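You operate a simulated robot arm through the tools that you are given. There is no shell and no other tool. Be economical: measure what you need, move in short steps, check, and stop when the job is done.

The job below is to be done with a simulated robot arm. You get a single attempt, and the scene is never put back.

## Task
Set the lamp stay at the yellow mark, torque both bolts to 40 Nm, then paint-mark them.
Fine: yellow marker, back in its pot; runner holstered, box off.

It is judged by the outcome, as a careful person would: the job done as asked, and still so three seconds after it is handed in. It fails if anything else is knocked over, pushed out of place, dropped, spilled or broken.

## Robot
A 7-joint arm with a two-finger parallel gripper on a trunk, on a base that drives. Base frame: it is fixed to the floor where the robot stands at the start and does not move with it; the origin is under the middle of the robot, x ahead of it, y to its left, z up. Lengths are in mm, angles in degrees, forces in N, time in s.
With the tool pointing down near the work surface it reaches from about 460 to 920 mm from the robot's upright axis, wherever it stands. Its first joint turns from -115.0 to 115.0 degrees. Places, roughly: blue-band nut [500, -200, 500]; cordless runner [1000, 1500, 1000]; green-band nut [500, -300, 500]; grey holster [900, 1400, 800]; grey-band bolt [600, 200, 700]; lamp stay [700, -100, 700]; orange-band bolt [700, -100, 700]; paint marker (4x4x16 cm) [900, 1200, 900]; painted ring [600, -700, 700]; red-band bolt [900, 100, 800]; teal-band bolt [700, -300, 700]; torque dial [600, 1400, 800]; white-band nut [600, -300, 500]; yellow pot [900, 1200, 800]; yellow-band nut [600, -200, 500]. Payload 3.91 kg.
Tool frame: the origin (TCP) lies between the finger pads and is the grasp point; the fingertips stand 30 mm ahead of it; z points along the fingers, y is the line along which they close. Largest opening 110 mm; finger width 20, thickness 10; the body of the gripper, 48 by 112 mm, starts 55 mm behind the TCP.
Orientation is that of the tool frame in the base frame, as a unit quaternion [w, x, y, z]. With the fingers straight down and closing along the base's y, the tool's x points along the base's -x, its y along +y and its z along -z.

## Interface
- The arm moves only by the tool nudge_tool. Its argument "motion" is one flat list of numbers, 7 for each row, row after row: the shift along the base's x, y, z in mm, then the turn, a rotation vector about the base's x, y, z in degrees, then the finger opening in mm, from 0 to 110. In form: [x, y, z, wx, wy, wz, gripper, x, y, z, wx, wy, wz, gripper, ...]. A call has 1 to 10 rows; each row shifts and turns the commanded pose from where the row before left it. Each row takes 0.2 s and may step no farther than 50 mm and 8.6 degrees from the row before; otherwise, or with a gripper value out of range, the whole call is refused. Where a pose cannot be reached the arm comes as near as it can. A force on the tool above 40 N (or 10 N above the force at the start of the call, whichever is more), or a blocked arm, ends the call early, and 0.2 s more pass. The fingers move at their own pace (about 153 mm/s each) and stop on an object; they squeeze with about 36 N. The grip force told is the motor's: it shows also when the fingers shut on nothing. Time passes only in rows, and 0.2 s behind the last, so rows that do not move let the fingers close. It gives the time, the measured TCP pose, the force on the tool (base axes), the opening and the grip force at its end, in the units of the frame above (readings bear some noise), with the torque about the TCP (base axes, N m) and any sound that the robot's microphone picked up.
- Cameras (640 x 400 px; columns grow to the right, rows downward): "scene" is now at [204.8, 147.5, 1379.2]; the picture's right is [-0.66, -0.75, 0.00], its down [-0.49, 0.43, -0.76] and it looks along [0.57, -0.50, -0.65] (base axes); focal length 229 px, centre (320, 200). "wrist" rides on the gripper at [72, 17, -103] in the tool frame; the picture's right is [-0.23, 0.97, 0.00], its down [-0.76, -0.18, -0.62] and it looks along [-0.61, -0.14, 0.78] (tool axes); focal length 222 px, centre (320, 200). There is no depth. A picture from a camera that has moved, and an enlarged one, comes with that camera's place and axes in the base frame and with its lens.
- camera(camera): a new picture of that camera. It takes no simulated time.
- lift_body(by): slides the trunk up (or, below 0, down) by that many mm; the arm and the scene camera ride with it, the base frame stays. It gives what a move gives, with no picture.
- base_move(legs): drives the robot by 1 to 6 legs, each [ahead, left, turn to the left] in mm, mm and degrees, along the robot's own axes; the way and the turn of a leg run together, so that a leg with both is an arc; at most 1500 mm and 180 degrees a leg. The arm and the cameras ride along, it lands a little off, and it stops where it bumps. It gives what a move gives.
- aim_head(pan, tilt): turns the head with the scene camera to pan (to the left, within 80 degrees either way) and tilt (down, from -29 to 69), counted from straight ahead of the robot. It gives what a move gives.
- inspect(camera, box): a new picture of the part [left, top, right, bottom] of that camera's present view, enlarged. It takes no simulated time.
- close_job(): hands the job in; it is judged then, once.

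Work in short steps. Places have to be worked out from the pictures, the camera data and where the tool is seen: move nearer, look again, correct. Check each grasp and each placing, and mend what went wrong. You have 120 turns and 82 pictures in all, those below and enlarged ones among them. Open the gripper and draw the arm clear of the work before you hand the job in, unless the task says otherwise; then end with one line.

The tools are called after "Emit:" by a JSON object that holds its "fn" and its "kwargs". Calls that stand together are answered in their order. nudge_tool: Moves the arm, as the interface text tells. Its arguments: {"type":"object","properties":{"motion":{"type":"array","items":{"type":"number"}}},"required":["motion"]} The other tools are called the same way: lift_body (by) slides the trunk up or down; base_move (legs) drives the base; aim_head (pan, tilt) turns the head that bears the scene camera; camera (camera) takes a picture; inspect (camera, box) takes an enlarged picture of a part of a camera's view; close_job () hands the job in.

At the start:

```text
t: 0.0
eef_pos: [604.4, -280.6, 1224.9]
ee_rot: [0.0, 0.001, 1.0, 0.0]
force: [-0.6, 0.3, 0.6]
ft_torque: [0.0, 0.05, 0.04]
grip_width: 110.2
grasp_force: 0.0
trunk travel left (down, up): [-725.0, 265.0]
robot x, y, heading: [-0.4, -0.8, -0.2]
head pan, tilt: [-41.2, 40.4]
```

scene: 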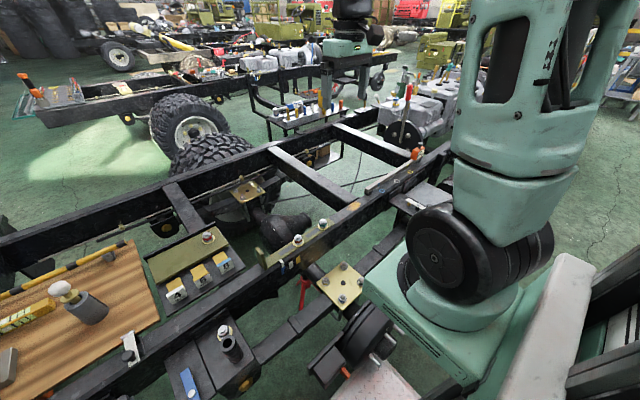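
wrist: 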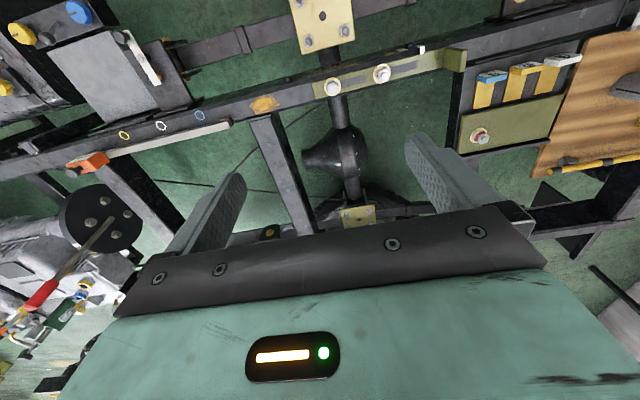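

The scene shows a vehicle frame with the lamp stay probably on the rail; I look closer at the rail region in both views.

Emit:
{"fn": "inspect", "kwargs": {"camera": "scene", "box": [120, 180, 360, 330]}}

Emit:
{"fn": "inspect", "kwargs": {"camera": "wrist", "box": [60, 0, 640, 200]}}

Emit:
{"fn": "aim_head", "kwargs": {"pan": 50, "tilt": 25}}

```text
2.67 times, centred on (240, 255) of scene
camera zoom: at [204.8, 147.5, 1379.2], right [-0.66, -0.75, 0.0], down [-0.49, 0.43, -0.76], along [0.57, -0.5, -0.65], focal length 610 px, centre (533, 53)
```

zoom: 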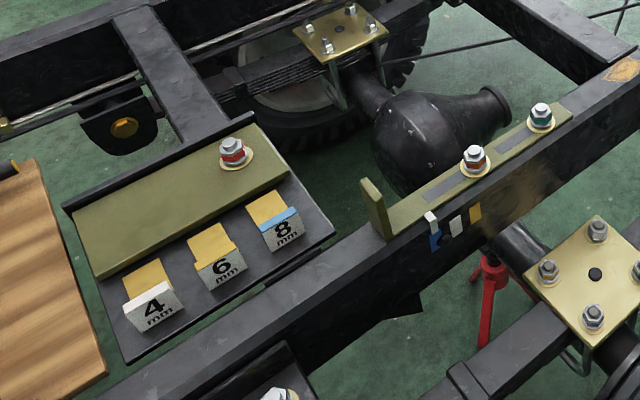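

```text
1.10 times, centred on (350, 100) of wrist
camera zoom: at [530.8, -264.2, 1327.5], right [0.23, 0.97, 0.0], down [0.76, -0.18, 0.62], along [0.61, -0.14, -0.78], focal length 245 px, centre (287, 310)
```

zoom: 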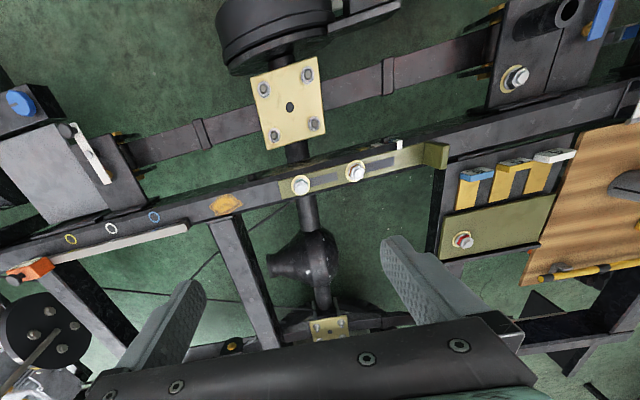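

```text
t: 1.7
eef_pos: [603.5, -280.7, 1225.3]
ee_rot: [-0.001, 0.0, 1.0, 0.0]
force: [0.4, -0.2, 0.7]
ft_torque: [-0.02, -0.01, 0.02]
grip_width: 110.1
grasp_force: 0.0
trunk travel left (down, up): [-725.0, 265.0]
robot x, y, heading: [-0.8, 2.1, 0.0]
head pan, tilt: [50.0, 25.0]
```

Now looking to the left toward the runner, holster, and dial.

Emit:
{"fn": "camera", "kwargs": {"camera": "scene"}}

```text
77 pictures are left
camera scene: at [200.3, 273.9, 1403.2], right [0.77, -0.64, 0.0], down [-0.27, -0.32, -0.91], along [0.58, 0.69, -0.42], focal length 229 px, centre (320, 200)
```

scene: 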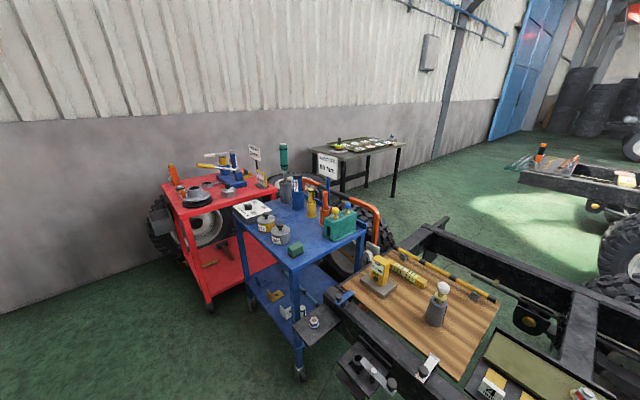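

Emit:
{"fn": "inspect", "kwargs": {"camera": "scene", "box": [225, 130, 385, 260]}}

Emit:
{"fn": "inspect", "kwargs": {"camera": "scene", "box": [340, 230, 520, 390]}}

```text
3.08 times, centred on (305, 195) of scene
camera zoom: at [200.3, 273.9, 1403.2], right [0.77, -0.64, 0.0], down [-0.27, -0.32, -0.91], along [0.58, 0.69, -0.42], focal length 704 px, centre (366, 215)
```

zoom: 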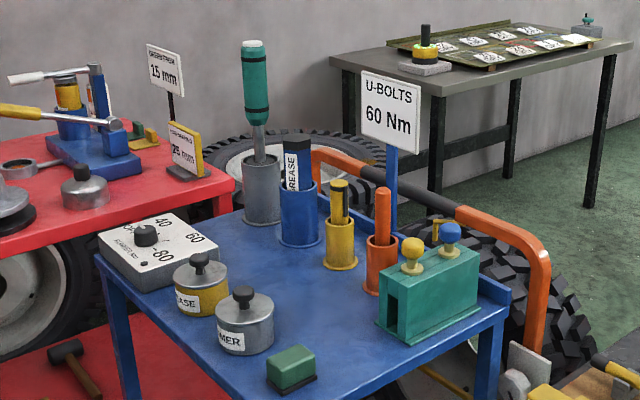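

```text
2.50 times, centred on (430, 310) of scene
camera zoom: at [200.3, 273.9, 1403.2], right [0.77, -0.64, 0.0], down [-0.27, -0.32, -0.91], along [0.58, 0.69, -0.42], focal length 572 px, centre (45, -75)
```

zoom: 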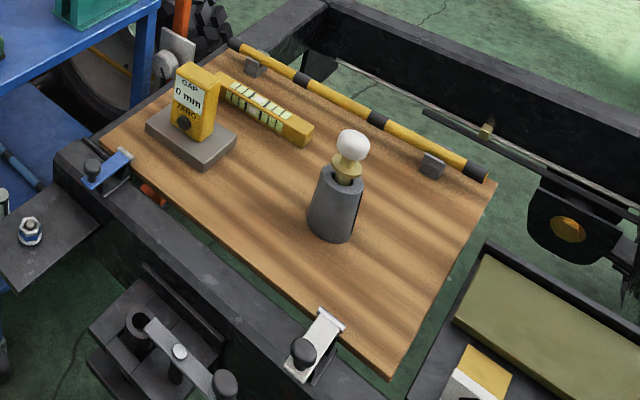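

The stay is the olive bar with the teal and orange bolts at x≈662, y≈-261 and -140, and its flange at y≈+25. I lower the trunk and move the wrist camera over it for a close look.

Emit:
{"fn": "lift_body", "kwargs": {"by": -330}}

Emit:
{"fn": "nudge_tool", "kwargs": {"motion": [0, 45, 0, 0, 0, 0, 110, 0, 45, 0, 0, 0, 0, 110, 0, 45, 0, 0, 0, 0, 110, 0, 45, 0, 0, 0, 0, 110, -10, 40, 0, 0, 0, 0, 110, -10, 0, 0, 0, 0, 0, 110]}}

Emit:
{"fn": "camera", "kwargs": {"camera": "wrist"}}

Emit:
{"fn": "aim_head", "kwargs": {"pan": -10, "tilt": 55}}

Emit:
{"fn": "camera", "kwargs": {"camera": "scene"}}

```text
t: 4.9
eef_pos: [603.7, -281.5, 894.1]
ee_rot: [0.0, 0.0, 1.0, 0.0]
force: [-0.5, 0.1, -0.2]
ft_torque: [0.02, 0.01, 0.02]
grip_width: 109.9
grasp_force: 0.0
trunk travel left (down, up): [-395.0, 595.0]
robot x, y, heading: [-1.5, 3.3, 0.0]
head pan, tilt: [50.0, 25.0]
```

```text
t: 6.3
eef_pos: [587.1, -61.6, 895.7]
ee_rot: [0.0, 0.0, 1.0, 0.0]
force: [0.3, 1.3, 0.4]
ft_torque: [0.0, -0.05, 0.0]
grip_width: 109.8
grasp_force: 0.1
trunk travel left (down, up): [-395.0, 595.0]
robot x, y, heading: [0.3, 2.9, 0.1]
head pan, tilt: [50.0, 25.0]
```

```text
74 pictures are left
camera wrist: at [513.4, -44.1, 997.9], right [0.23, 0.97, 0.0], down [0.76, -0.18, 0.62], along [0.61, -0.14, -0.78], focal length 222 px, centre (320, 200)
```

wrist: 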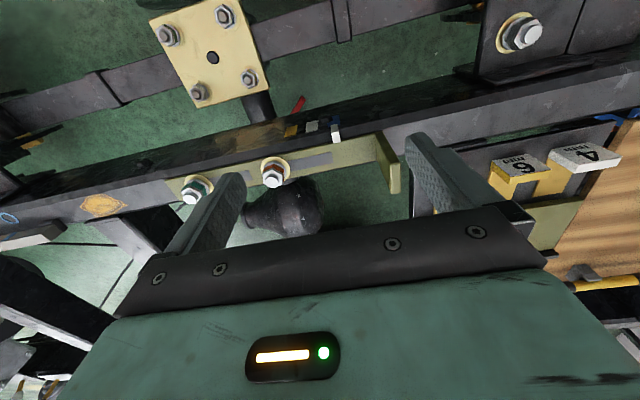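

```text
t: 7.6
eef_pos: [587.0, -60.8, 896.2]
ee_rot: [0.0, 0.0, 1.0, 0.0]
force: [0.1, 0.0, -1.1]
ft_torque: [-0.02, 0.01, 0.04]
grip_width: 109.7
grasp_force: 0.1
trunk travel left (down, up): [-395.0, 595.0]
robot x, y, heading: [0.9, -2.2, 0.1]
head pan, tilt: [-10.0, 55.0]
```

```text
73 pictures are left
camera scene: at [212.1, 190.9, 1029.2], right [-0.17, -0.98, 0.0], down [-0.81, 0.14, -0.57], along [0.57, -0.1, -0.82], focal length 229 px, centre (320, 200)
```

scene: 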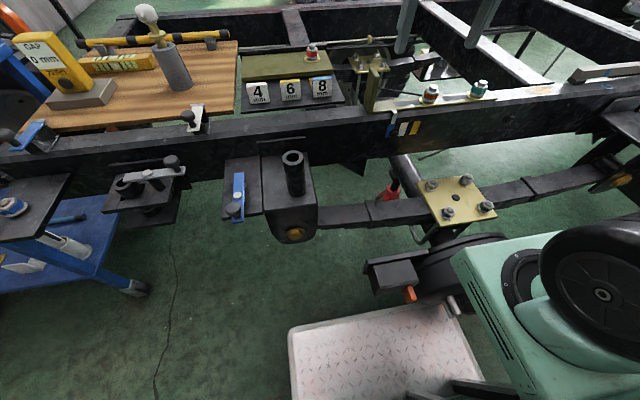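

Emit:
{"fn": "inspect", "kwargs": {"camera": "scene", "box": [340, 50, 500, 150]}}

Emit:
{"fn": "inspect", "kwargs": {"camera": "wrist", "box": [140, 90, 420, 220]}}

```text
4.00 times, centred on (420, 100) of scene
camera zoom: at [212.1, 190.9, 1029.2], right [-0.17, -0.98, 0.0], down [-0.81, 0.14, -0.57], along [0.57, -0.1, -0.82], focal length 915 px, centre (-80, 600)
```

zoom: 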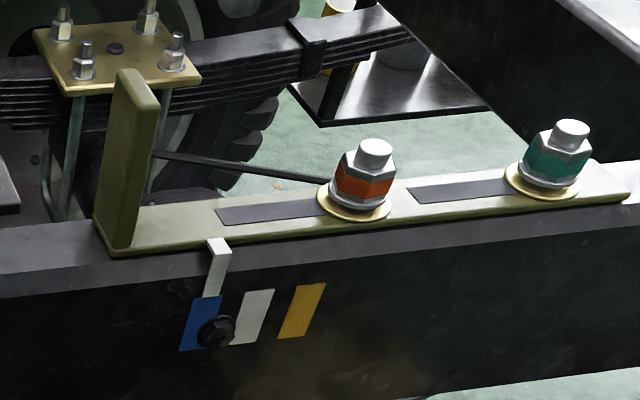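

```text
2.29 times, centred on (280, 155) of wrist
camera zoom: at [513.6, -44.5, 997.9], right [0.23, 0.97, 0.0], down [0.76, -0.18, 0.62], along [0.61, -0.14, -0.78], focal length 508 px, centre (411, 303)
```

zoom: 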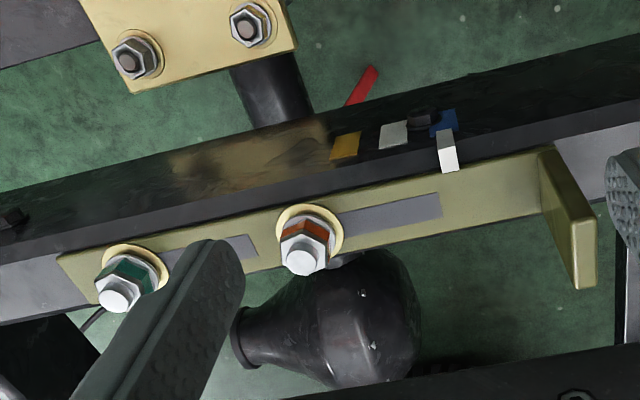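

From two views: the flange is at x≈640–680, y≈0, top z≈800; pointer y≈-49, yellow mark y≈-114 (about 60 mm toward -y). I move above the flange and check before straddling it.

Emit:
{"fn": "nudge_tool", "kwargs": {"motion": [24, 21, 0, 0, 0, 0, 70, 25, 21, 0, 0, 0, 0, 70, 24, 20, 0, 0, 0, 0, 70, 0, 0, -30, 0, 0, 0, 70, 0, 0, -20, 0, 0, 0, 70]}}

Emit:
{"fn": "camera", "kwargs": {"camera": "scene"}}

Emit:
{"fn": "camera", "kwargs": {"camera": "wrist"}}

```text
t: 8.8
eef_pos: [658.7, 0.2, 844.3]
ee_rot: [0.001, -0.001, 1.0, 0.0]
force: [-0.5, 0.1, -0.3]
ft_torque: [0.01, 0.02, 0.0]
grip_width: 70.0
grasp_force: 0.0
trunk travel left (down, up): [-395.0, 595.0]
robot x, y, heading: [-1.9, 0.2, -0.3]
head pan, tilt: [-10.0, 55.0]
```

```text
70 pictures are left
camera scene: at [212.0, 190.9, 1029.2], right [-0.17, -0.98, 0.0], down [-0.81, 0.14, -0.57], along [0.56, -0.1, -0.82], focal length 229 px, centre (320, 200)
```

scene: 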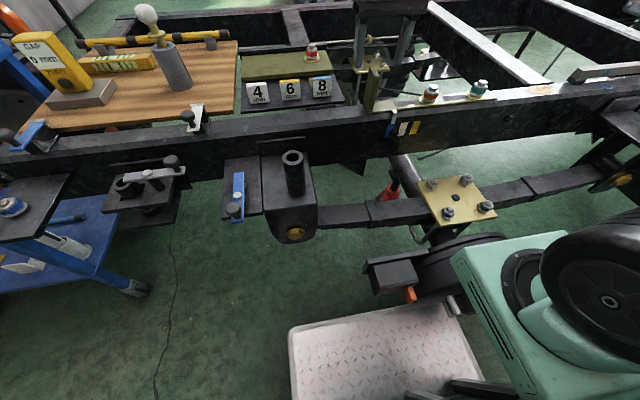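

```text
69 pictures are left
camera wrist: at [584.7, 16.9, 946.7], right [0.23, 0.97, 0.0], down [0.76, -0.18, 0.62], along [0.61, -0.14, -0.78], focal length 222 px, centre (320, 200)
```

wrist: 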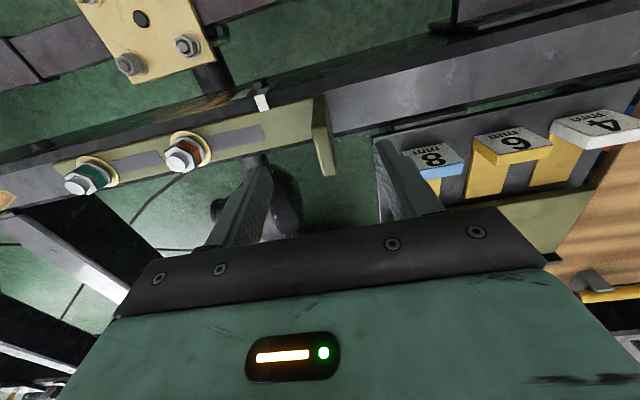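

The flange sits between the fingers. I descend to z≈782 and close.

Emit:
{"fn": "nudge_tool", "kwargs": {"motion": [0, 1, -30, 0, 0, 0, 70, 0, 2, -32, 0, 0, 0, 70, 0, 0, 0, 0, 0, 0, 30, 0, 0, 0, 0, 0, 0, 5, 0, 0, 0, 0, 0, 0, 0, 0, 0, 0, 0, 0, 0, 0]}}

Emit:
{"fn": "inspect", "kwargs": {"camera": "scene", "box": [340, 50, 500, 150]}}

```text
t: 10.2
eef_pos: [658.0, 2.4, 780.7]
ee_rot: [0.001, 0.0, 1.0, 0.0]
force: [0.5, 3.3, -5.6]
ft_torque: [-0.17, -1.46, 1.01]
grip_width: 12.1
grasp_force: 44.7
trunk travel left (down, up): [-395.0, 595.0]
robot x, y, heading: [0.4, 2.3, 0.3]
head pan, tilt: [-10.0, 55.0]
```

```text
4.00 times, centred on (420, 100) of scene
camera zoom: at [212.2, 191.0, 1029.0], right [-0.17, -0.98, 0.0], down [-0.81, 0.14, -0.57], along [0.56, -0.1, -0.82], focal length 915 px, centre (-80, 600)
```

zoom: 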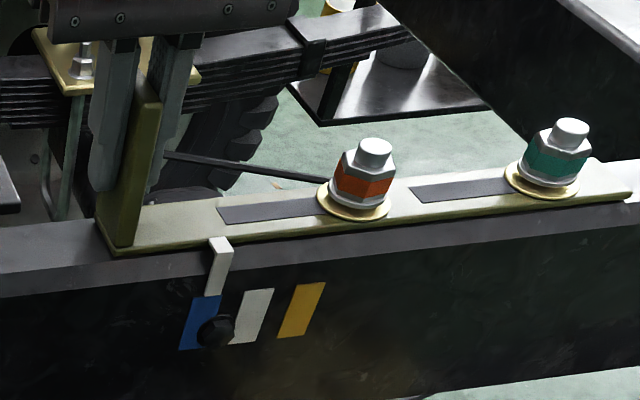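

The flange is gripped (12 mm). I slide it 50 mm toward -y in small rows.

Emit:
{"fn": "nudge_tool", "kwargs": {"motion": [0, -8, 0, 0, 0, 0, 0, 0, -8, 0, 0, 0, 0, 0, 0, -8, 0, 0, 0, 0, 0, 0, -8, 0, 0, 0, 0, 0, 0, -8, 0, 0, 0, 0, 0, 0, -8, 0, 0, 0, 0, 0]}}

Emit:
{"fn": "inspect", "kwargs": {"camera": "scene", "box": [340, 50, 500, 150]}}

```text
t: 11.3
eef_pos: [659.1, -29.2, 781.0]
ee_rot: [0.0, -0.001, 1.0, 0.0]
force: [8.9, -2.9, -19.9]
ft_torque: [0.07, -1.02, 0.89]
grip_width: 12.1
grasp_force: 45.6
trunk travel left (down, up): [-395.0, 595.0]
robot x, y, heading: [2.6, 1.7, -0.0]
head pan, tilt: [-10.0, 55.0]
stopped in row 5: the force on the tool passed its limit at 41 N (the readings are from after the stop); the commanded pose is now the measured one
```

```text
4.00 times, centred on (420, 100) of scene
camera zoom: at [213.2, 190.7, 1029.1], right [-0.17, -0.98, 0.0], down [-0.81, 0.14, -0.57], along [0.56, -0.1, -0.82], focal length 915 px, centre (-80, 600)
```

zoom: 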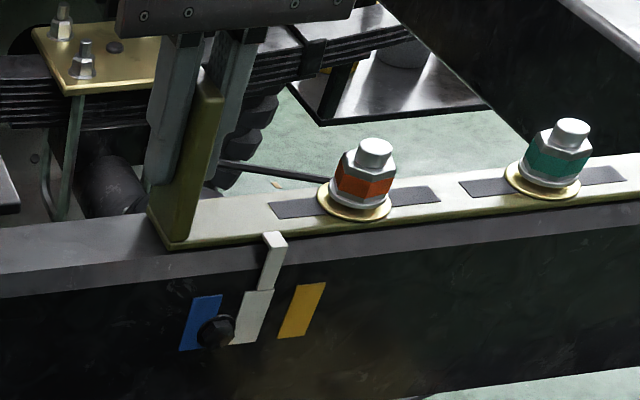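

The pointer is at the white mark after 31.6 mm. I go on another ~26 mm in smaller steps.

Emit:
{"fn": "nudge_tool", "kwargs": {"motion": [0, -4, 0, 0, 0, 0, 0, 0, -4, 0, 0, 0, 0, 0, 0, -4, 0, 0, 0, 0, 0, 0, -4, 0, 0, 0, 0, 0, 0, -4, 0, 0, 0, 0, 0, 0, -4, 0, 0, 0, 0, 0, 0, -2, 0, 0, 0, 0, 0]}}

Emit:
{"fn": "inspect", "kwargs": {"camera": "scene", "box": [380, 90, 444, 130]}}

```text
t: 12.4
eef_pos: [658.9, -47.7, 780.8]
ee_rot: [0.001, 0.0, 1.0, 0.001]
force: [10.4, -0.6, -17.7]
ft_torque: [0.25, -0.68, 1.02]
grip_width: 12.0
grasp_force: 45.0
trunk travel left (down, up): [-395.0, 595.0]
robot x, y, heading: [1.5, 0.4, -0.2]
head pan, tilt: [-10.0, 55.0]
stopped in row 5: the force on the tool passed its limit at 40 N (the readings are from after the stop); the commanded pose is now the measured one
```

```text
10.00 times, centred on (412, 110) of scene
camera zoom: at [213.3, 190.8, 1029.3], right [-0.17, -0.98, 0.0], down [-0.81, 0.14, -0.57], along [0.56, -0.1, -0.82], focal length 2287 px, centre (-600, 1100)
```

zoom: 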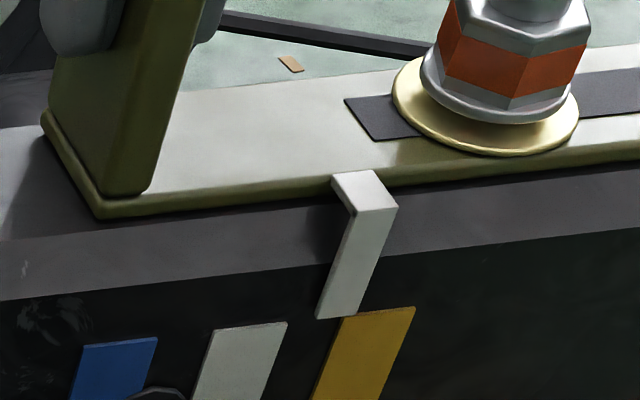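

About 10–11 mm remain. I push on with 2 mm steps.

Emit:
{"fn": "nudge_tool", "kwargs": {"motion": [0, -2, 0, 0, 0, 0, 0, 0, -2, 0, 0, 0, 0, 0, 0, -2, 0, 0, 0, 0, 0, 0, -2, 0, 0, 0, 0, 0, 0, -2, 0, 0, 0, 0, 0]}}

Emit:
{"fn": "inspect", "kwargs": {"camera": "scene", "box": [380, 90, 444, 130]}}

```text
t: 13.6
eef_pos: [658.9, -55.4, 782.2]
ee_rot: [0.0, -0.001, 1.0, 0.0]
force: [23.1, 2.5, -29.0]
ft_torque: [-0.13, -0.21, 0.88]
grip_width: 12.2
grasp_force: 45.5
trunk travel left (down, up): [-395.0, 595.0]
robot x, y, heading: [3.3, 0.7, -0.1]
head pan, tilt: [-10.0, 55.0]
```

```text
10.00 times, centred on (412, 110) of scene
camera zoom: at [213.9, 190.9, 1028.7], right [-0.17, -0.98, 0.0], down [-0.81, 0.14, -0.57], along [0.56, -0.1, -0.82], focal length 2287 px, centre (-600, 1100)
```

zoom: 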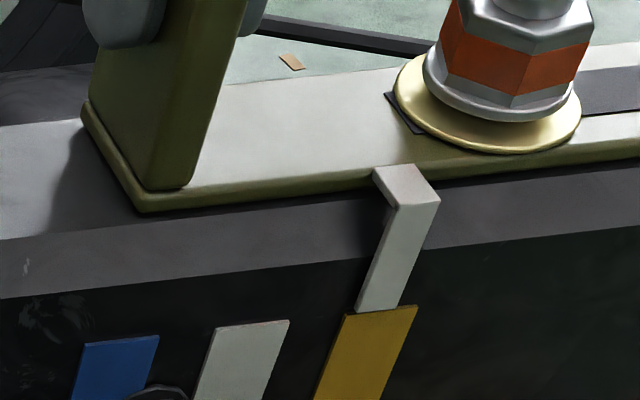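

Apparent offset is nearly zero, but the pointer stands proud, so about 2 mm remains (57.8 of 60 mm). I move the last 2 mm, then release.

Emit:
{"fn": "nudge_tool", "kwargs": {"motion": [0, -1, 0, 0, 0, 0, 0, 0, -1.5, 0, 0, 0, 0, 0, 0, 0, 0, 0, 0, 0, 0]}}

Emit:
{"fn": "inspect", "kwargs": {"camera": "scene", "box": [380, 90, 444, 130]}}

```text
t: 14.4
eef_pos: [659.4, -59.3, 782.2]
ee_rot: [0.0, 0.0, 1.0, -0.001]
force: [24.3, 3.6, -31.8]
ft_torque: [-0.04, -0.3, 0.86]
grip_width: 12.0
grasp_force: 45.2
trunk travel left (down, up): [-395.0, 595.0]
robot x, y, heading: [-2.4, 1.4, -0.1]
head pan, tilt: [-10.0, 55.0]
```

```text
10.00 times, centred on (412, 110) of scene
camera zoom: at [213.9, 190.9, 1028.7], right [-0.17, -0.98, 0.0], down [-0.81, 0.14, -0.57], along [0.56, -0.1, -0.82], focal length 2287 px, centre (-600, 1100)
```

zoom: 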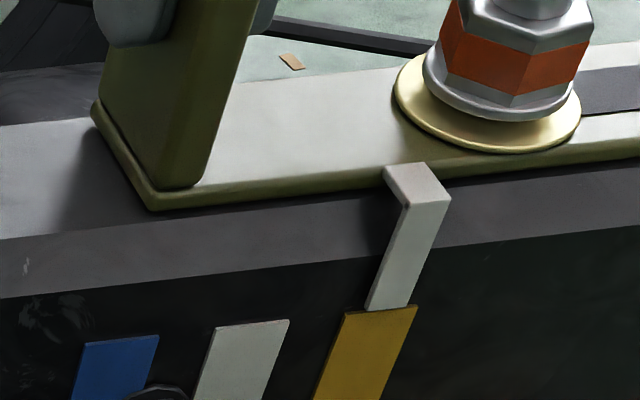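

Now the offset matches the expected parallax. I release a little, rise, and move back so the wrist camera can look at the mark head-on.

Emit:
{"fn": "nudge_tool", "kwargs": {"motion": [0, 0, 0, 0, 0, 0, 40, 0, 0, 0, 0, 0, 0, 40, 0, 0, 40, 0, 0, 0, 40, 0, 0, 40, 0, 0, 0, 60, -45, -18, 0, 0, 0, 0, 60, -45, 0, 0, 0, 0, 0, 60]}}

Emit:
{"fn": "inspect", "kwargs": {"camera": "wrist", "box": [200, 20, 440, 170]}}

```text
t: 15.8
eef_pos: [568.2, -79.1, 863.4]
ee_rot: [0.0, -0.001, 1.0, 0.0]
force: [0.6, -0.6, -0.4]
ft_torque: [0.04, -0.02, -0.01]
grip_width: 60.2
grasp_force: 0.2
trunk travel left (down, up): [-395.0, 595.0]
robot x, y, heading: [2.1, -1.4, 0.3]
head pan, tilt: [-10.0, 55.0]
```

```text
2.67 times, centred on (320, 95) of wrist
camera zoom: at [494.9, -62.0, 965.0], right [0.23, 0.97, 0.0], down [0.76, -0.18, 0.62], along [0.61, -0.14, -0.78], focal length 592 px, centre (320, 480)
```

zoom: 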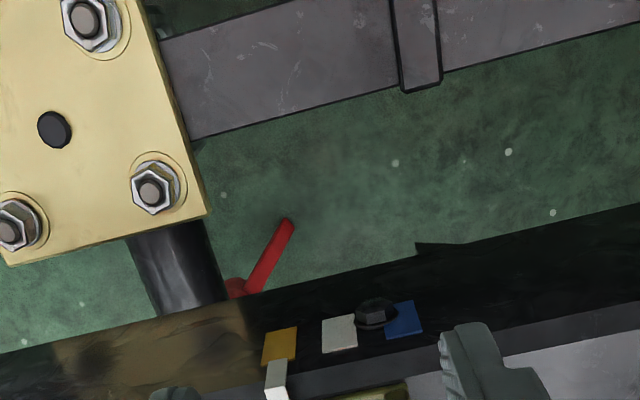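

The pointer is centred on yellow. Now I raise the trunk and drive left to the blue cart (front edge x≈570, y≈900–1530).

Emit:
{"fn": "lift_body", "kwargs": {"by": 350}}

Emit:
{"fn": "base_move", "kwargs": {"legs": [[0, 1200, 0]]}}

Emit:
{"fn": "aim_head", "kwargs": {"pan": 0, "tilt": 45}}

Emit:
{"fn": "camera", "kwargs": {"camera": "scene"}}

Emit:
{"fn": "camera", "kwargs": {"camera": "wrist"}}

```text
t: 19.2
eef_pos: [568.5, -79.0, 1212.2]
ee_rot: [0.001, 0.0, 1.0, 0.001]
force: [-0.1, -0.7, 0.6]
ft_torque: [0.01, 0.01, -0.01]
grip_width: 60.1
grasp_force: 0.0
trunk travel left (down, up): [-745.0, 245.0]
robot x, y, heading: [-0.1, 1.7, 0.1]
head pan, tilt: [-10.0, 55.0]
```

```text
t: 25.4
eef_pos: [551.3, 1166.8, 1212.8]
ee_rot: [0.001, -0.016, 1.0, 0.0]
force: [0.0, -0.1, 0.0]
ft_torque: [-0.01, 0.02, 0.0]
grip_width: 60.2
grasp_force: 0.0
trunk travel left (down, up): [-745.0, 245.0]
robot x, y, heading: [-18.8, 1227.9, 2.0]
head pan, tilt: [-10.0, 55.0]
```

```text
t: 26.2
eef_pos: [551.3, 1166.5, 1212.5]
ee_rot: [0.001, -0.016, 1.0, 0.001]
force: [0.0, 0.3, -0.6]
ft_torque: [-0.01, 0.03, 0.03]
grip_width: 60.1
grasp_force: 0.1
trunk travel left (down, up): [-745.0, 245.0]
robot x, y, heading: [-15.8, 1229.0, 1.9]
head pan, tilt: [0.0, 45.0]
```

```text
62 pictures are left
camera scene: at [196.2, 1437.8, 1392.5], right [0.03, -1.0, 0.0], down [-0.71, -0.02, -0.71], along [0.71, 0.02, -0.71], focal length 229 px, centre (320, 200)
```

scene: 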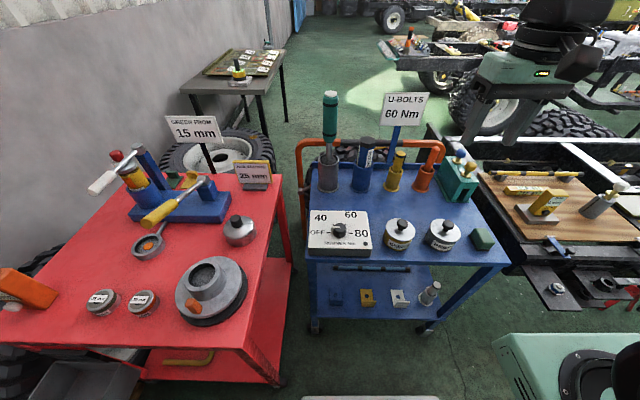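

```text
61 pictures are left
camera wrist: at [477.0, 1181.4, 1315.2], right [0.2, 0.98, 0.0], down [0.77, -0.15, 0.62], along [0.61, -0.12, -0.78], focal length 222 px, centre (320, 200)
```

wrist: 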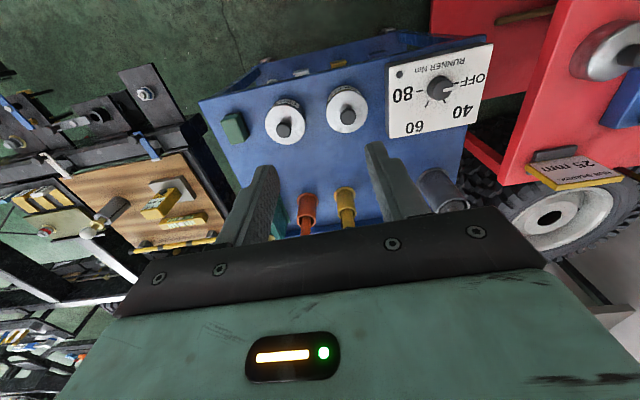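

The dial box has OFF/40/60/80. I enlarge the dial and the tools.

Emit:
{"fn": "inspect", "kwargs": {"camera": "scene", "box": [300, 200, 380, 250]}}

Emit:
{"fn": "inspect", "kwargs": {"camera": "scene", "box": [290, 85, 450, 205]}}

Emit:
{"fn": "inspect", "kwargs": {"camera": "wrist", "box": [380, 30, 500, 150]}}

```text
8.00 times, centred on (340, 225) of scene
camera zoom: at [196.2, 1437.8, 1392.5], right [0.03, -1.0, 0.0], down [-0.71, -0.02, -0.71], along [0.71, 0.02, -0.71], focal length 1830 px, centre (160, 0)
```

zoom: 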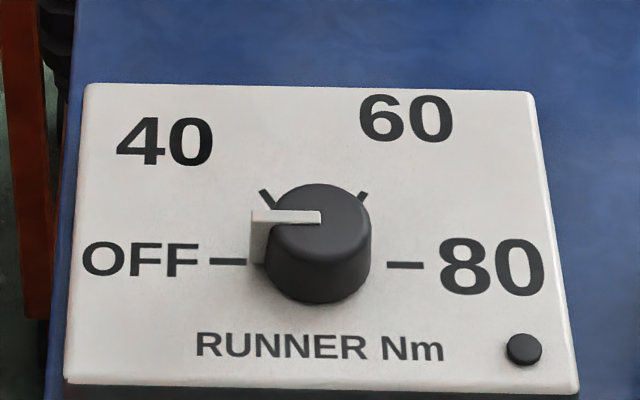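

```text
3.33 times, centred on (370, 145) of scene
camera zoom: at [196.2, 1437.8, 1392.5], right [0.03, -1.0, 0.0], down [-0.71, -0.02, -0.71], along [0.71, 0.02, -0.71], focal length 762 px, centre (153, 383)
```

zoom: 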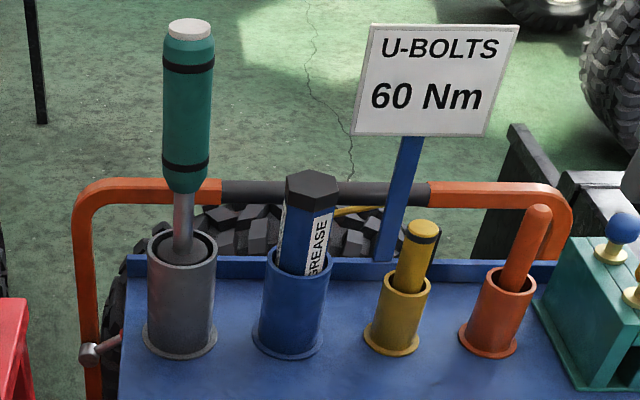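

```text
3.33 times, centred on (440, 90) of wrist
camera zoom: at [477.0, 1181.4, 1315.2], right [0.2, 0.98, 0.0], down [0.77, -0.15, 0.62], along [0.61, -0.12, -0.78], focal length 740 px, centre (-80, 567)
```

zoom: 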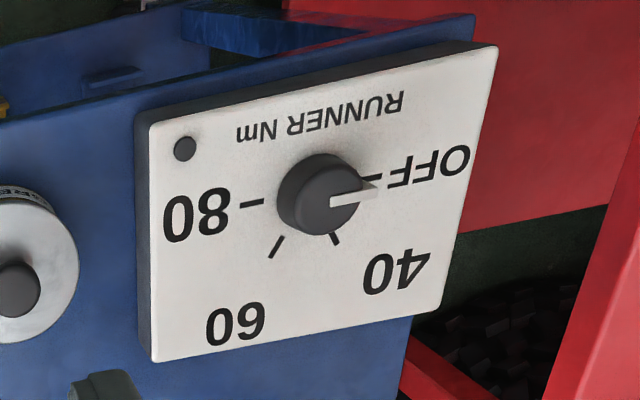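

Knob top centre triangulates to (625, 1393, 852), pointer at OFF (+y); 40 is 60° clockwise. I pre-turn the gripper +60° about z and move over the knob, then look.

Emit:
{"fn": "nudge_tool", "kwargs": {"motion": [10, 32, 0, 0, 0, 8.5, 80, 10, 32, 0, 0, 0, 8.5, 80, 10, 32, 0, 0, 0, 8.5, 80, 11, 32, 0, 0, 0, 8.5, 80, 11, 33, 0, 0, 0, 8.5, 80, 11, 33, 0, 0, 0, 8.5, 80, 11, 33, 0, 0, 0, 7, 80]}}

Emit:
{"fn": "lift_body", "kwargs": {"by": -270}}

Emit:
{"fn": "camera", "kwargs": {"camera": "scene"}}

Emit:
{"fn": "camera", "kwargs": {"camera": "wrist"}}

```text
t: 27.8
eef_pos: [624.8, 1392.9, 1214.3]
ee_rot: [0.0, -0.5, 0.866, 0.001]
force: [-0.5, -0.3, 0.2]
ft_torque: [0.05, -0.01, 0.02]
grip_width: 79.8
grasp_force: 0.0
trunk travel left (down, up): [-745.0, 245.0]
robot x, y, heading: [-16.6, 1230.6, 1.6]
head pan, tilt: [0.0, 45.0]
```

```text
t: 30.5
eef_pos: [625.2, 1393.2, 943.5]
ee_rot: [0.0, -0.499, 0.867, 0.001]
force: [-0.9, -0.1, 0.1]
ft_torque: [0.03, 0.02, -0.04]
grip_width: 79.5
grasp_force: 0.0
trunk travel left (down, up): [-475.0, 515.0]
robot x, y, heading: [-19.8, 1225.7, 1.7]
head pan, tilt: [0.0, 45.0]
```

```text
57 pictures are left
camera scene: at [196.2, 1437.8, 1122.6], right [0.03, -1.0, 0.0], down [-0.71, -0.02, -0.71], along [0.71, 0.02, -0.71], focal length 229 px, centre (320, 200)
```

scene: 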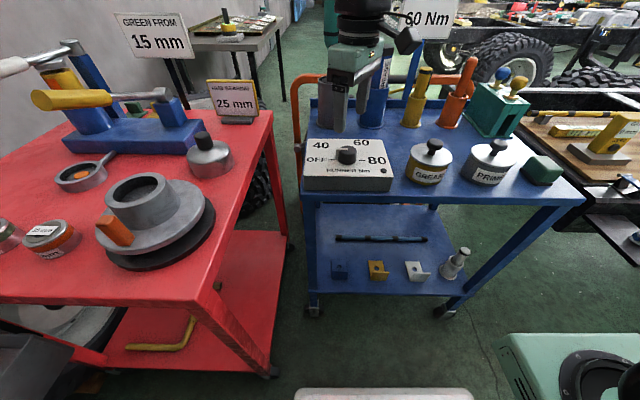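

```text
56 pictures are left
camera wrist: at [572.9, 1339.3, 1046.2], right [-0.73, 0.69, 0.0], down [0.54, 0.57, 0.62], along [0.43, 0.45, -0.78], focal length 222 px, centre (320, 200)
```

wrist: 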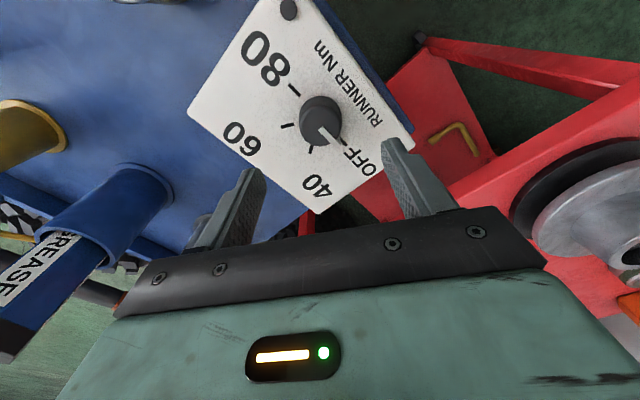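

The knob seems slightly off my estimate; I enlarge both views to refine it.

Emit:
{"fn": "inspect", "kwargs": {"camera": "wrist", "box": [270, 70, 390, 190]}}

Emit:
{"fn": "inspect", "kwargs": {"camera": "scene", "box": [300, 125, 396, 195]}}

```text
3.33 times, centred on (330, 130) of wrist
camera zoom: at [572.9, 1339.3, 1046.2], right [-0.73, 0.69, 0.0], down [0.54, 0.57, 0.62], along [0.43, 0.45, -0.78], focal length 740 px, centre (287, 433)
```

zoom: 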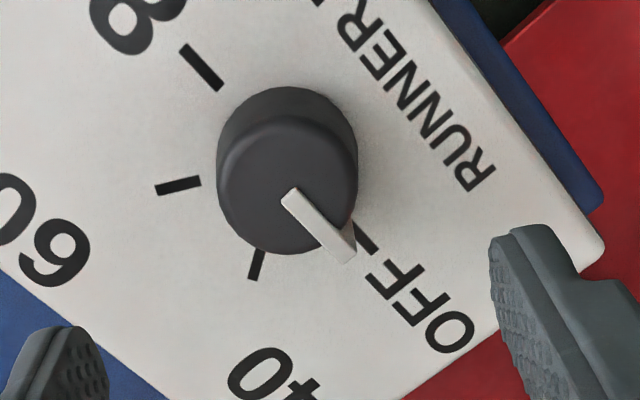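

```text
5.71 times, centred on (348, 160) of scene
camera zoom: at [196.2, 1437.8, 1122.6], right [0.03, -1.0, 0.0], down [-0.71, -0.02, -0.71], along [0.71, 0.02, -0.71], focal length 1307 px, centre (160, 429)
```

zoom: 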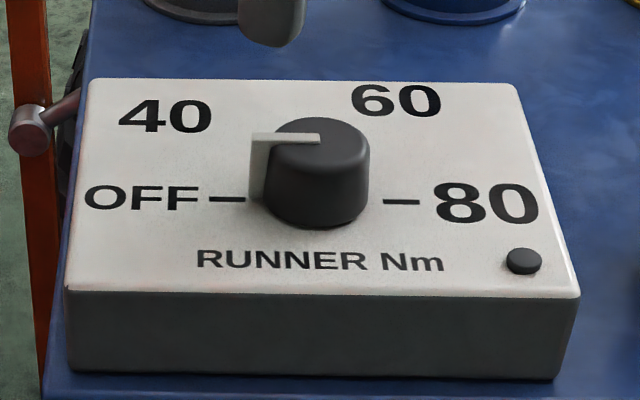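

Refined: dial centre (624.5, 1391.5), plate z≈823, knob top z≈846. I descend to TCP z≈859 and close gently.

Emit:
{"fn": "nudge_tool", "kwargs": {"motion": [-1, -2, -30, 0, 0, 0, 80, 0, 0, -30, 0, 0, 0, 80, 0, 0, -24, 0, 0, 0, 80, 0, 0, 0, 0, 0, 0, 50, 0, 0, 0, 0, 0, 0, 20, 0, 0, 0, 0, 0, 0, 20]}}

Emit:
{"fn": "inspect", "kwargs": {"camera": "scene", "box": [300, 105, 396, 195]}}

```text
t: 31.9
eef_pos: [622.6, 1390.5, 858.7]
ee_rot: [0.0, -0.5, 0.866, 0.001]
force: [-5.1, 1.5, -5.0]
ft_torque: [0.43, -0.27, 0.04]
grip_width: 41.3
grasp_force: 44.8
trunk travel left (down, up): [-475.0, 515.0]
robot x, y, heading: [-19.8, 1227.5, 1.7]
head pan, tilt: [0.0, 45.0]
```

```text
4.44 times, centred on (348, 150) of scene
camera zoom: at [196.1, 1438.0, 1122.5], right [0.03, -1.0, 0.0], down [-0.71, -0.02, -0.71], along [0.71, 0.02, -0.71], focal length 1017 px, centre (196, 422)
```

zoom: 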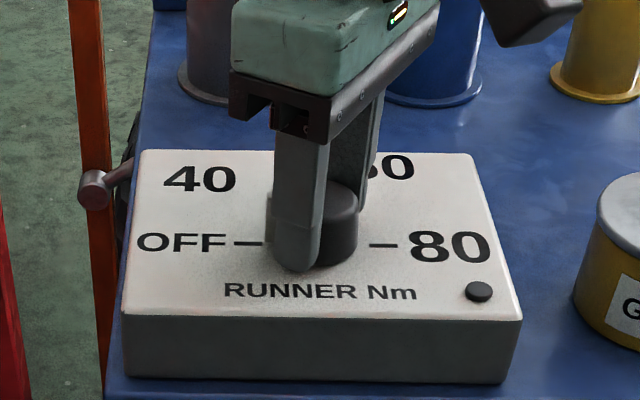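

Knob gripped at 41 mm. I turn it 60° clockwise.

Emit:
{"fn": "nudge_tool", "kwargs": {"motion": [0, 0, 0, 0, 0, -8.5, 20, 0, 0, 0, 0, 0, -8.5, 20, 0, 0, 0, 0, 0, -8.5, 20, 0, 0, 0, 0, 0, -8.5, 20, 0, 0, 0, 0, 0, -8.5, 20, 0, 0, 0, 0, 0, -8.5, 20, 0, 0, 0, 0, 0, -8.5, 20, 0, 0, 0, 0, 0, 0, 20]}}

Emit:
{"fn": "inspect", "kwargs": {"camera": "scene", "box": [300, 105, 396, 195]}}

```text
t: 33.7
eef_pos: [623.9, 1393.2, 858.5]
ee_rot: [0.001, -0.003, 1.0, 0.0]
force: [-28.2, 11.6, -7.9]
ft_torque: [0.16, 0.63, 0.03]
grip_width: 40.8
grasp_force: 44.5
trunk travel left (down, up): [-475.0, 515.0]
robot x, y, heading: [-17.6, 1228.2, 2.0]
head pan, tilt: [0.0, 45.0]
```

```text
4.44 times, centred on (348, 150) of scene
camera zoom: at [195.4, 1438.4, 1122.6], right [0.03, -1.0, 0.0], down [-0.71, -0.02, -0.71], along [0.71, 0.02, -0.71], focal length 1017 px, centre (196, 422)
```

zoom: 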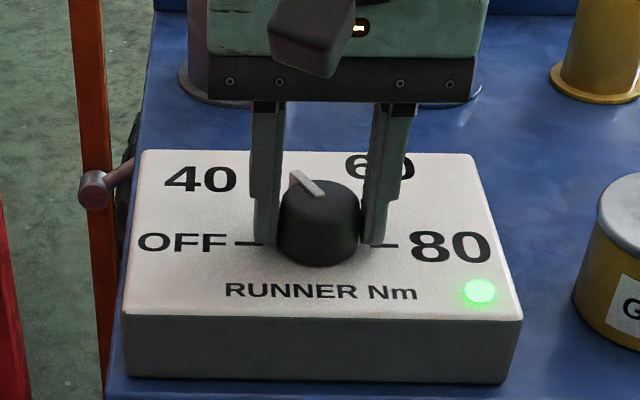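

Light is green and the pointer is at 40. I release, rise 60, lift the trunk, and look at the runner.

Emit:
{"fn": "nudge_tool", "kwargs": {"motion": [0, 0, 0, 0, 0, 0, 80, 0, 0, 0, 0, 0, 0, 80, 0, 0, 40, 0, 0, 0, 80, 0, 0, 40, 0, 0, 0, 80, -40, 0, 0, 0, 0, 0, 80, -40, 0, 0, 0, 0, 0, 80]}}

Emit:
{"fn": "lift_body", "kwargs": {"by": 330}}

Emit:
{"fn": "aim_head", "kwargs": {"pan": 0, "tilt": 30}}

Emit:
{"fn": "camera", "kwargs": {"camera": "wrist"}}

Emit:
{"fn": "inspect", "kwargs": {"camera": "scene", "box": [280, 100, 480, 300]}}

```text
t: 35.1
eef_pos: [544.8, 1391.2, 940.7]
ee_rot: [0.0, -0.004, 1.0, 0.0]
force: [0.9, 1.0, 0.2]
ft_torque: [0.02, 0.0, 0.04]
grip_width: 80.1
grasp_force: 0.0
trunk travel left (down, up): [-475.0, 515.0]
robot x, y, heading: [-23.2, 1226.5, 1.7]
head pan, tilt: [0.0, 45.0]
```

```text
t: 38.4
eef_pos: [545.7, 1391.1, 1269.4]
ee_rot: [0.0, -0.003, 1.0, 0.0]
force: [0.8, -0.8, -1.1]
ft_torque: [-0.01, 0.03, 0.01]
grip_width: 79.9
grasp_force: 0.1
trunk travel left (down, up): [-805.0, 185.0]
robot x, y, heading: [-21.1, 1226.8, 1.9]
head pan, tilt: [0.0, 45.0]
```

```text
t: 39.1
eef_pos: [544.8, 1391.4, 1270.3]
ee_rot: [0.001, -0.003, 1.0, 0.0]
force: [0.5, -0.7, -0.2]
ft_torque: [-0.01, 0.03, 0.03]
grip_width: 79.8
grasp_force: 0.0
trunk travel left (down, up): [-805.0, 185.0]
robot x, y, heading: [-20.9, 1227.5, 1.8]
head pan, tilt: [0.0, 30.0]
```

```text
51 pictures are left
camera wrist: at [471.5, 1407.6, 1372.4], right [0.22, 0.98, 0.0], down [0.76, -0.17, 0.62], along [0.61, -0.14, -0.78], focal length 222 px, centre (320, 200)
```

wrist: 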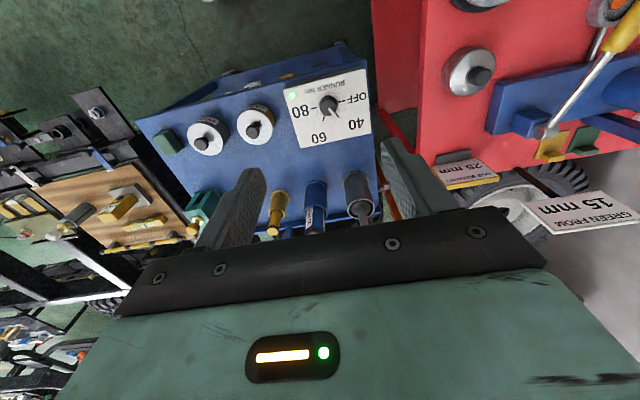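

```text
2.00 times, centred on (380, 200) of scene
camera zoom: at [205.4, 1438.1, 1475.1], right [0.03, -1.0, 0.0], down [-0.5, -0.02, -0.87], along [0.87, 0.03, -0.5], focal length 458 px, centre (200, 200)
```

zoom: 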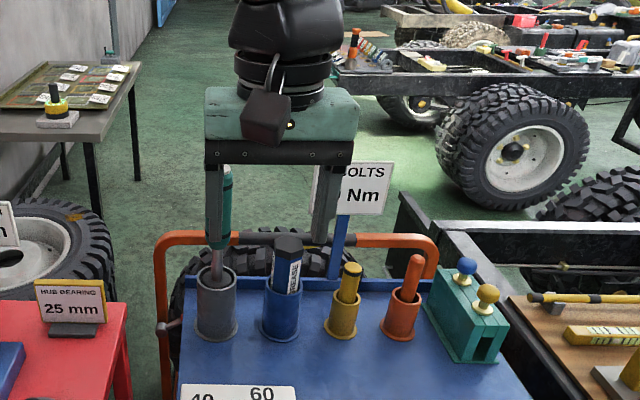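

Runner/holster at roughly (935, 1427), out of reach from here; the runner top is about z 1120. I drive ahead 200 mm (cart's front edge at ~570, base front ~290 ahead of the axis).

Emit:
{"fn": "base_move", "kwargs": {"legs": [[200, 0, -1.8]]}}

Emit:
{"fn": "camera", "kwargs": {"camera": "wrist"}}

Emit:
{"fn": "camera", "kwargs": {"camera": "scene"}}

```text
t: 40.7
eef_pos: [752.2, 1375.5, 1269.4]
ee_rot: [0.0, 0.014, 1.0, 0.0]
force: [-0.2, 0.9, -0.2]
ft_torque: [0.0, -0.04, 0.02]
grip_width: 79.9
grasp_force: 0.0
trunk travel left (down, up): [-805.0, 185.0]
robot x, y, heading: [182.2, 1228.2, -0.3]
head pan, tilt: [0.0, 30.0]
```

```text
49 pictures are left
camera wrist: at [680.0, 1393.7, 1372.5], right [0.25, 0.97, 0.0], down [0.76, -0.2, 0.62], along [0.6, -0.16, -0.78], focal length 222 px, centre (320, 200)
```

wrist: 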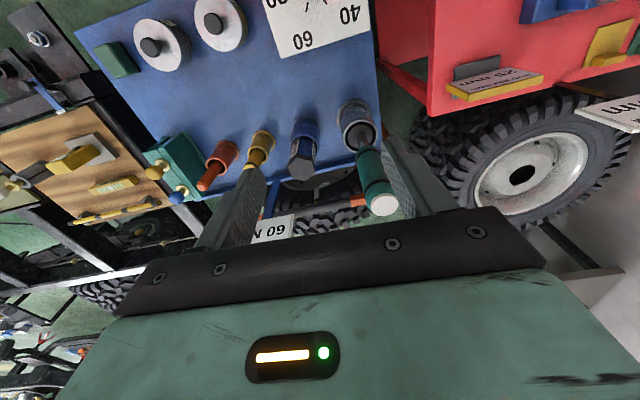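

```text
48 pictures are left
camera scene: at [415.1, 1433.3, 1475.2], right [0.0, -1.0, 0.0], down [-0.5, 0.0, -0.87], along [0.87, 0.0, -0.5], focal length 229 px, centre (320, 200)
```

scene: 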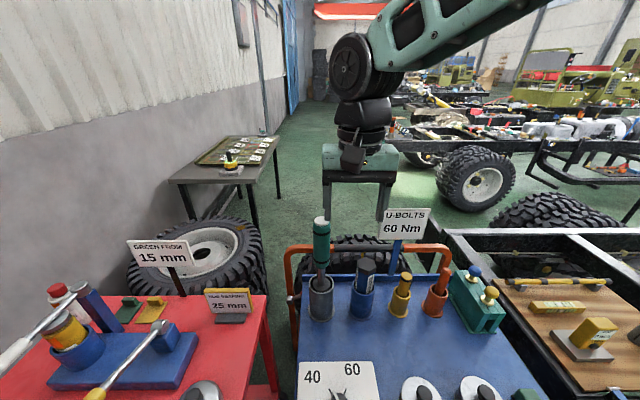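

Enlarging both views for accurate measurement of the runner.

Emit:
{"fn": "inspect", "kwargs": {"camera": "wrist", "box": [320, 80, 440, 230]}}

Emit:
{"fn": "inspect", "kwargs": {"camera": "scene", "box": [280, 205, 440, 325]}}

```text
2.67 times, centred on (380, 155) of wrist
camera zoom: at [680.0, 1393.7, 1372.5], right [0.25, 0.97, 0.0], down [0.76, -0.2, 0.62], along [0.6, -0.16, -0.78], focal length 592 px, centre (160, 320)
```

zoom: 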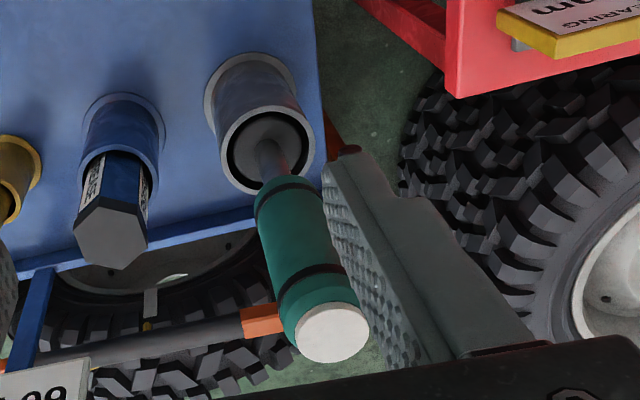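

```text
3.33 times, centred on (360, 265) of scene
camera zoom: at [415.1, 1433.3, 1475.2], right [0.0, -1.0, 0.0], down [-0.5, 0.0, -0.87], along [0.87, 0.0, -0.5], focal length 762 px, centre (187, -17)
```

zoom: 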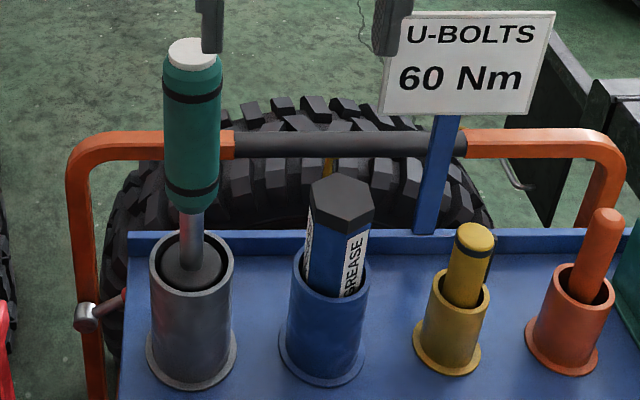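

Runner: vertical axis at (885, 1428), top z≈1144, green body ~1005–1140, holster rim z≈914. I go above it and verify before descending.

Emit:
{"fn": "nudge_tool", "kwargs": {"motion": [33, 13, 0, 0, 0, 0, 100, 33, 13, 0, 0, 0, 0, 100, 33, 13, 0, 0, 0, 0, 100, 34, 13, 0, 0, 0, 0, 100, 0, 0, -30, 0, 0, 0, 100, 0, 0, -30, 0, 0, 0, 100]}}

Emit:
{"fn": "camera", "kwargs": {"camera": "wrist"}}

Emit:
{"fn": "inspect", "kwargs": {"camera": "scene", "box": [260, 145, 420, 265]}}

```text
t: 42.1
eef_pos: [885.7, 1426.5, 1209.9]
ee_rot: [0.0, 0.014, 1.0, 0.0]
force: [-0.7, -0.5, 0.5]
ft_torque: [-0.01, -0.03, 0.0]
grip_width: 100.2
grasp_force: 0.3
trunk travel left (down, up): [-805.0, 185.0]
robot x, y, heading: [181.2, 1229.6, -0.1]
head pan, tilt: [0.0, 30.0]
```

```text
45 pictures are left
camera wrist: at [813.0, 1444.9, 1312.4], right [0.25, 0.97, 0.0], down [0.76, -0.2, 0.62], along [0.6, -0.16, -0.78], focal length 222 px, centre (320, 200)
```

wrist: 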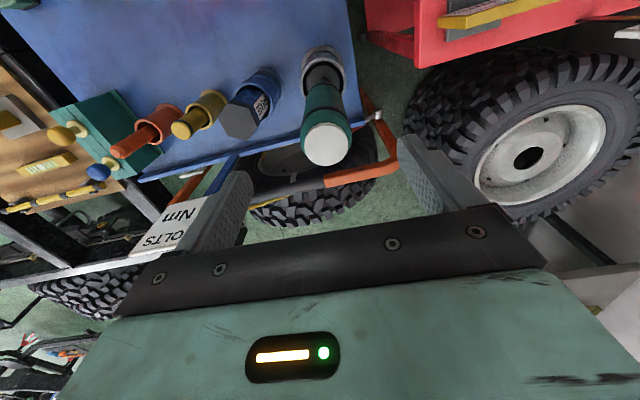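

```text
3.33 times, centred on (340, 205) of scene
camera zoom: at [415.2, 1433.3, 1475.2], right [0.0, -1.0, 0.0], down [-0.5, 0.0, -0.87], along [0.87, 0.0, -0.5], focal length 762 px, centre (253, 183)
```

zoom: 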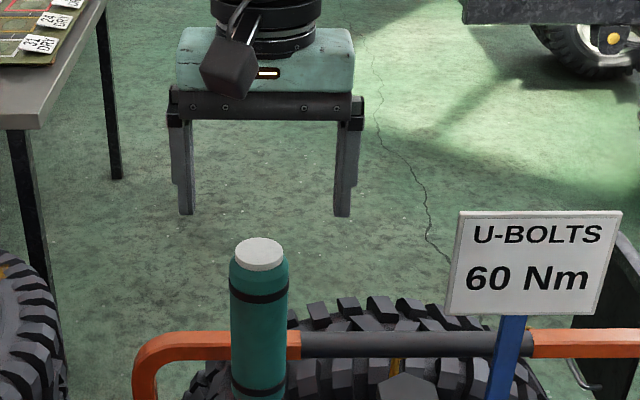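

Alignment agrees within a few mm (runner ≈ (887, 1431)). I correct, descend to z≈1099 and close.

Emit:
{"fn": "nudge_tool", "kwargs": {"motion": [1, 4, -30, 0, 0, 0, 100, 0, 0, -30, 0, 0, 0, 100, 0, 0, -30, 0, 0, 0, 100, 0, 0, -21, 0, 0, 0, 100, 0, 0, 0, 0, 0, 0, 60, 0, 0, 0, 0, 0, 0, 20, 0, 0, 0, 0, 0, 0, 0]}}

Emit:
{"fn": "inspect", "kwargs": {"camera": "scene", "box": [260, 165, 420, 325]}}

```text
t: 43.7
eef_pos: [887.1, 1430.0, 1097.1]
ee_rot: [0.0, 0.014, 1.0, 0.0]
force: [-0.2, -0.8, 0.1]
ft_torque: [-0.38, -0.2, -0.09]
grip_width: 45.7
grasp_force: 36.2
trunk travel left (down, up): [-805.0, 185.0]
robot x, y, heading: [179.7, 1230.8, -0.1]
head pan, tilt: [0.0, 30.0]
```

```text
2.50 times, centred on (340, 245) of scene
camera zoom: at [415.3, 1433.3, 1475.2], right [0.0, -1.0, 0.0], down [-0.5, 0.0, -0.87], along [0.87, 0.0, -0.5], focal length 572 px, centre (270, 88)
```

zoom: 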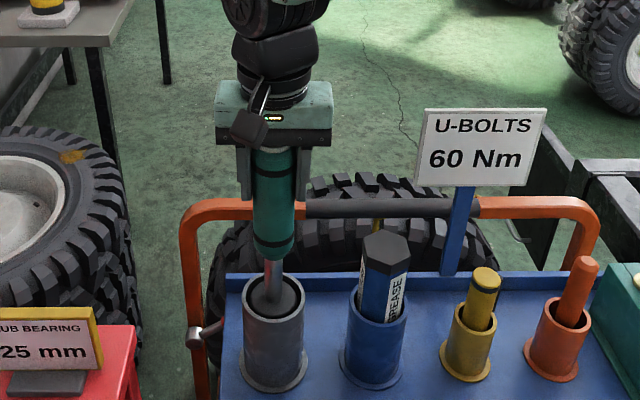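

Runner gripped (45.7 mm) at (887, 1430, 1097). I lift it slowly out of the holster.

Emit:
{"fn": "nudge_tool", "kwargs": {"motion": [0, 0, 15, 0, 0, 0, 0, 0, 0, 25, 0, 0, 0, 0, 0, 0, 30, 0, 0, 0, 0, 0, 0, 30, 0, 0, 0, 0]}}

Emit:
{"fn": "lift_body", "kwargs": {"by": 150}}

Emit:
{"fn": "camera", "kwargs": {"camera": "scene"}}

```text
t: 44.7
eef_pos: [888.1, 1431.8, 1198.0]
ee_rot: [-0.001, 0.014, 1.0, 0.001]
force: [-0.4, 0.2, -8.7]
ft_torque: [-0.08, 0.05, -0.01]
grip_width: 45.9
grasp_force: 35.5
trunk travel left (down, up): [-805.0, 185.0]
robot x, y, heading: [184.5, 1232.4, -0.3]
head pan, tilt: [0.0, 30.0]
```

```text
t: 46.5
eef_pos: [888.8, 1432.4, 1348.0]
ee_rot: [-0.001, 0.014, 1.0, 0.0]
force: [-0.5, 0.1, -8.5]
ft_torque: [0.1, 0.07, 0.01]
grip_width: 45.7
grasp_force: 35.7
trunk travel left (down, up): [-955.0, 35.0]
robot x, y, heading: [182.3, 1226.9, -0.1]
head pan, tilt: [0.0, 30.0]
```

```text
42 pictures are left
camera scene: at [415.8, 1433.5, 1625.0], right [0.0, -1.0, 0.0], down [-0.5, 0.0, -0.87], along [0.87, 0.0, -0.5], focal length 229 px, centre (320, 200)
```

scene: 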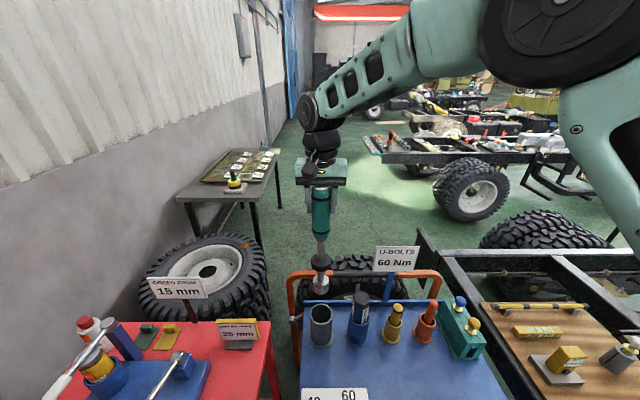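

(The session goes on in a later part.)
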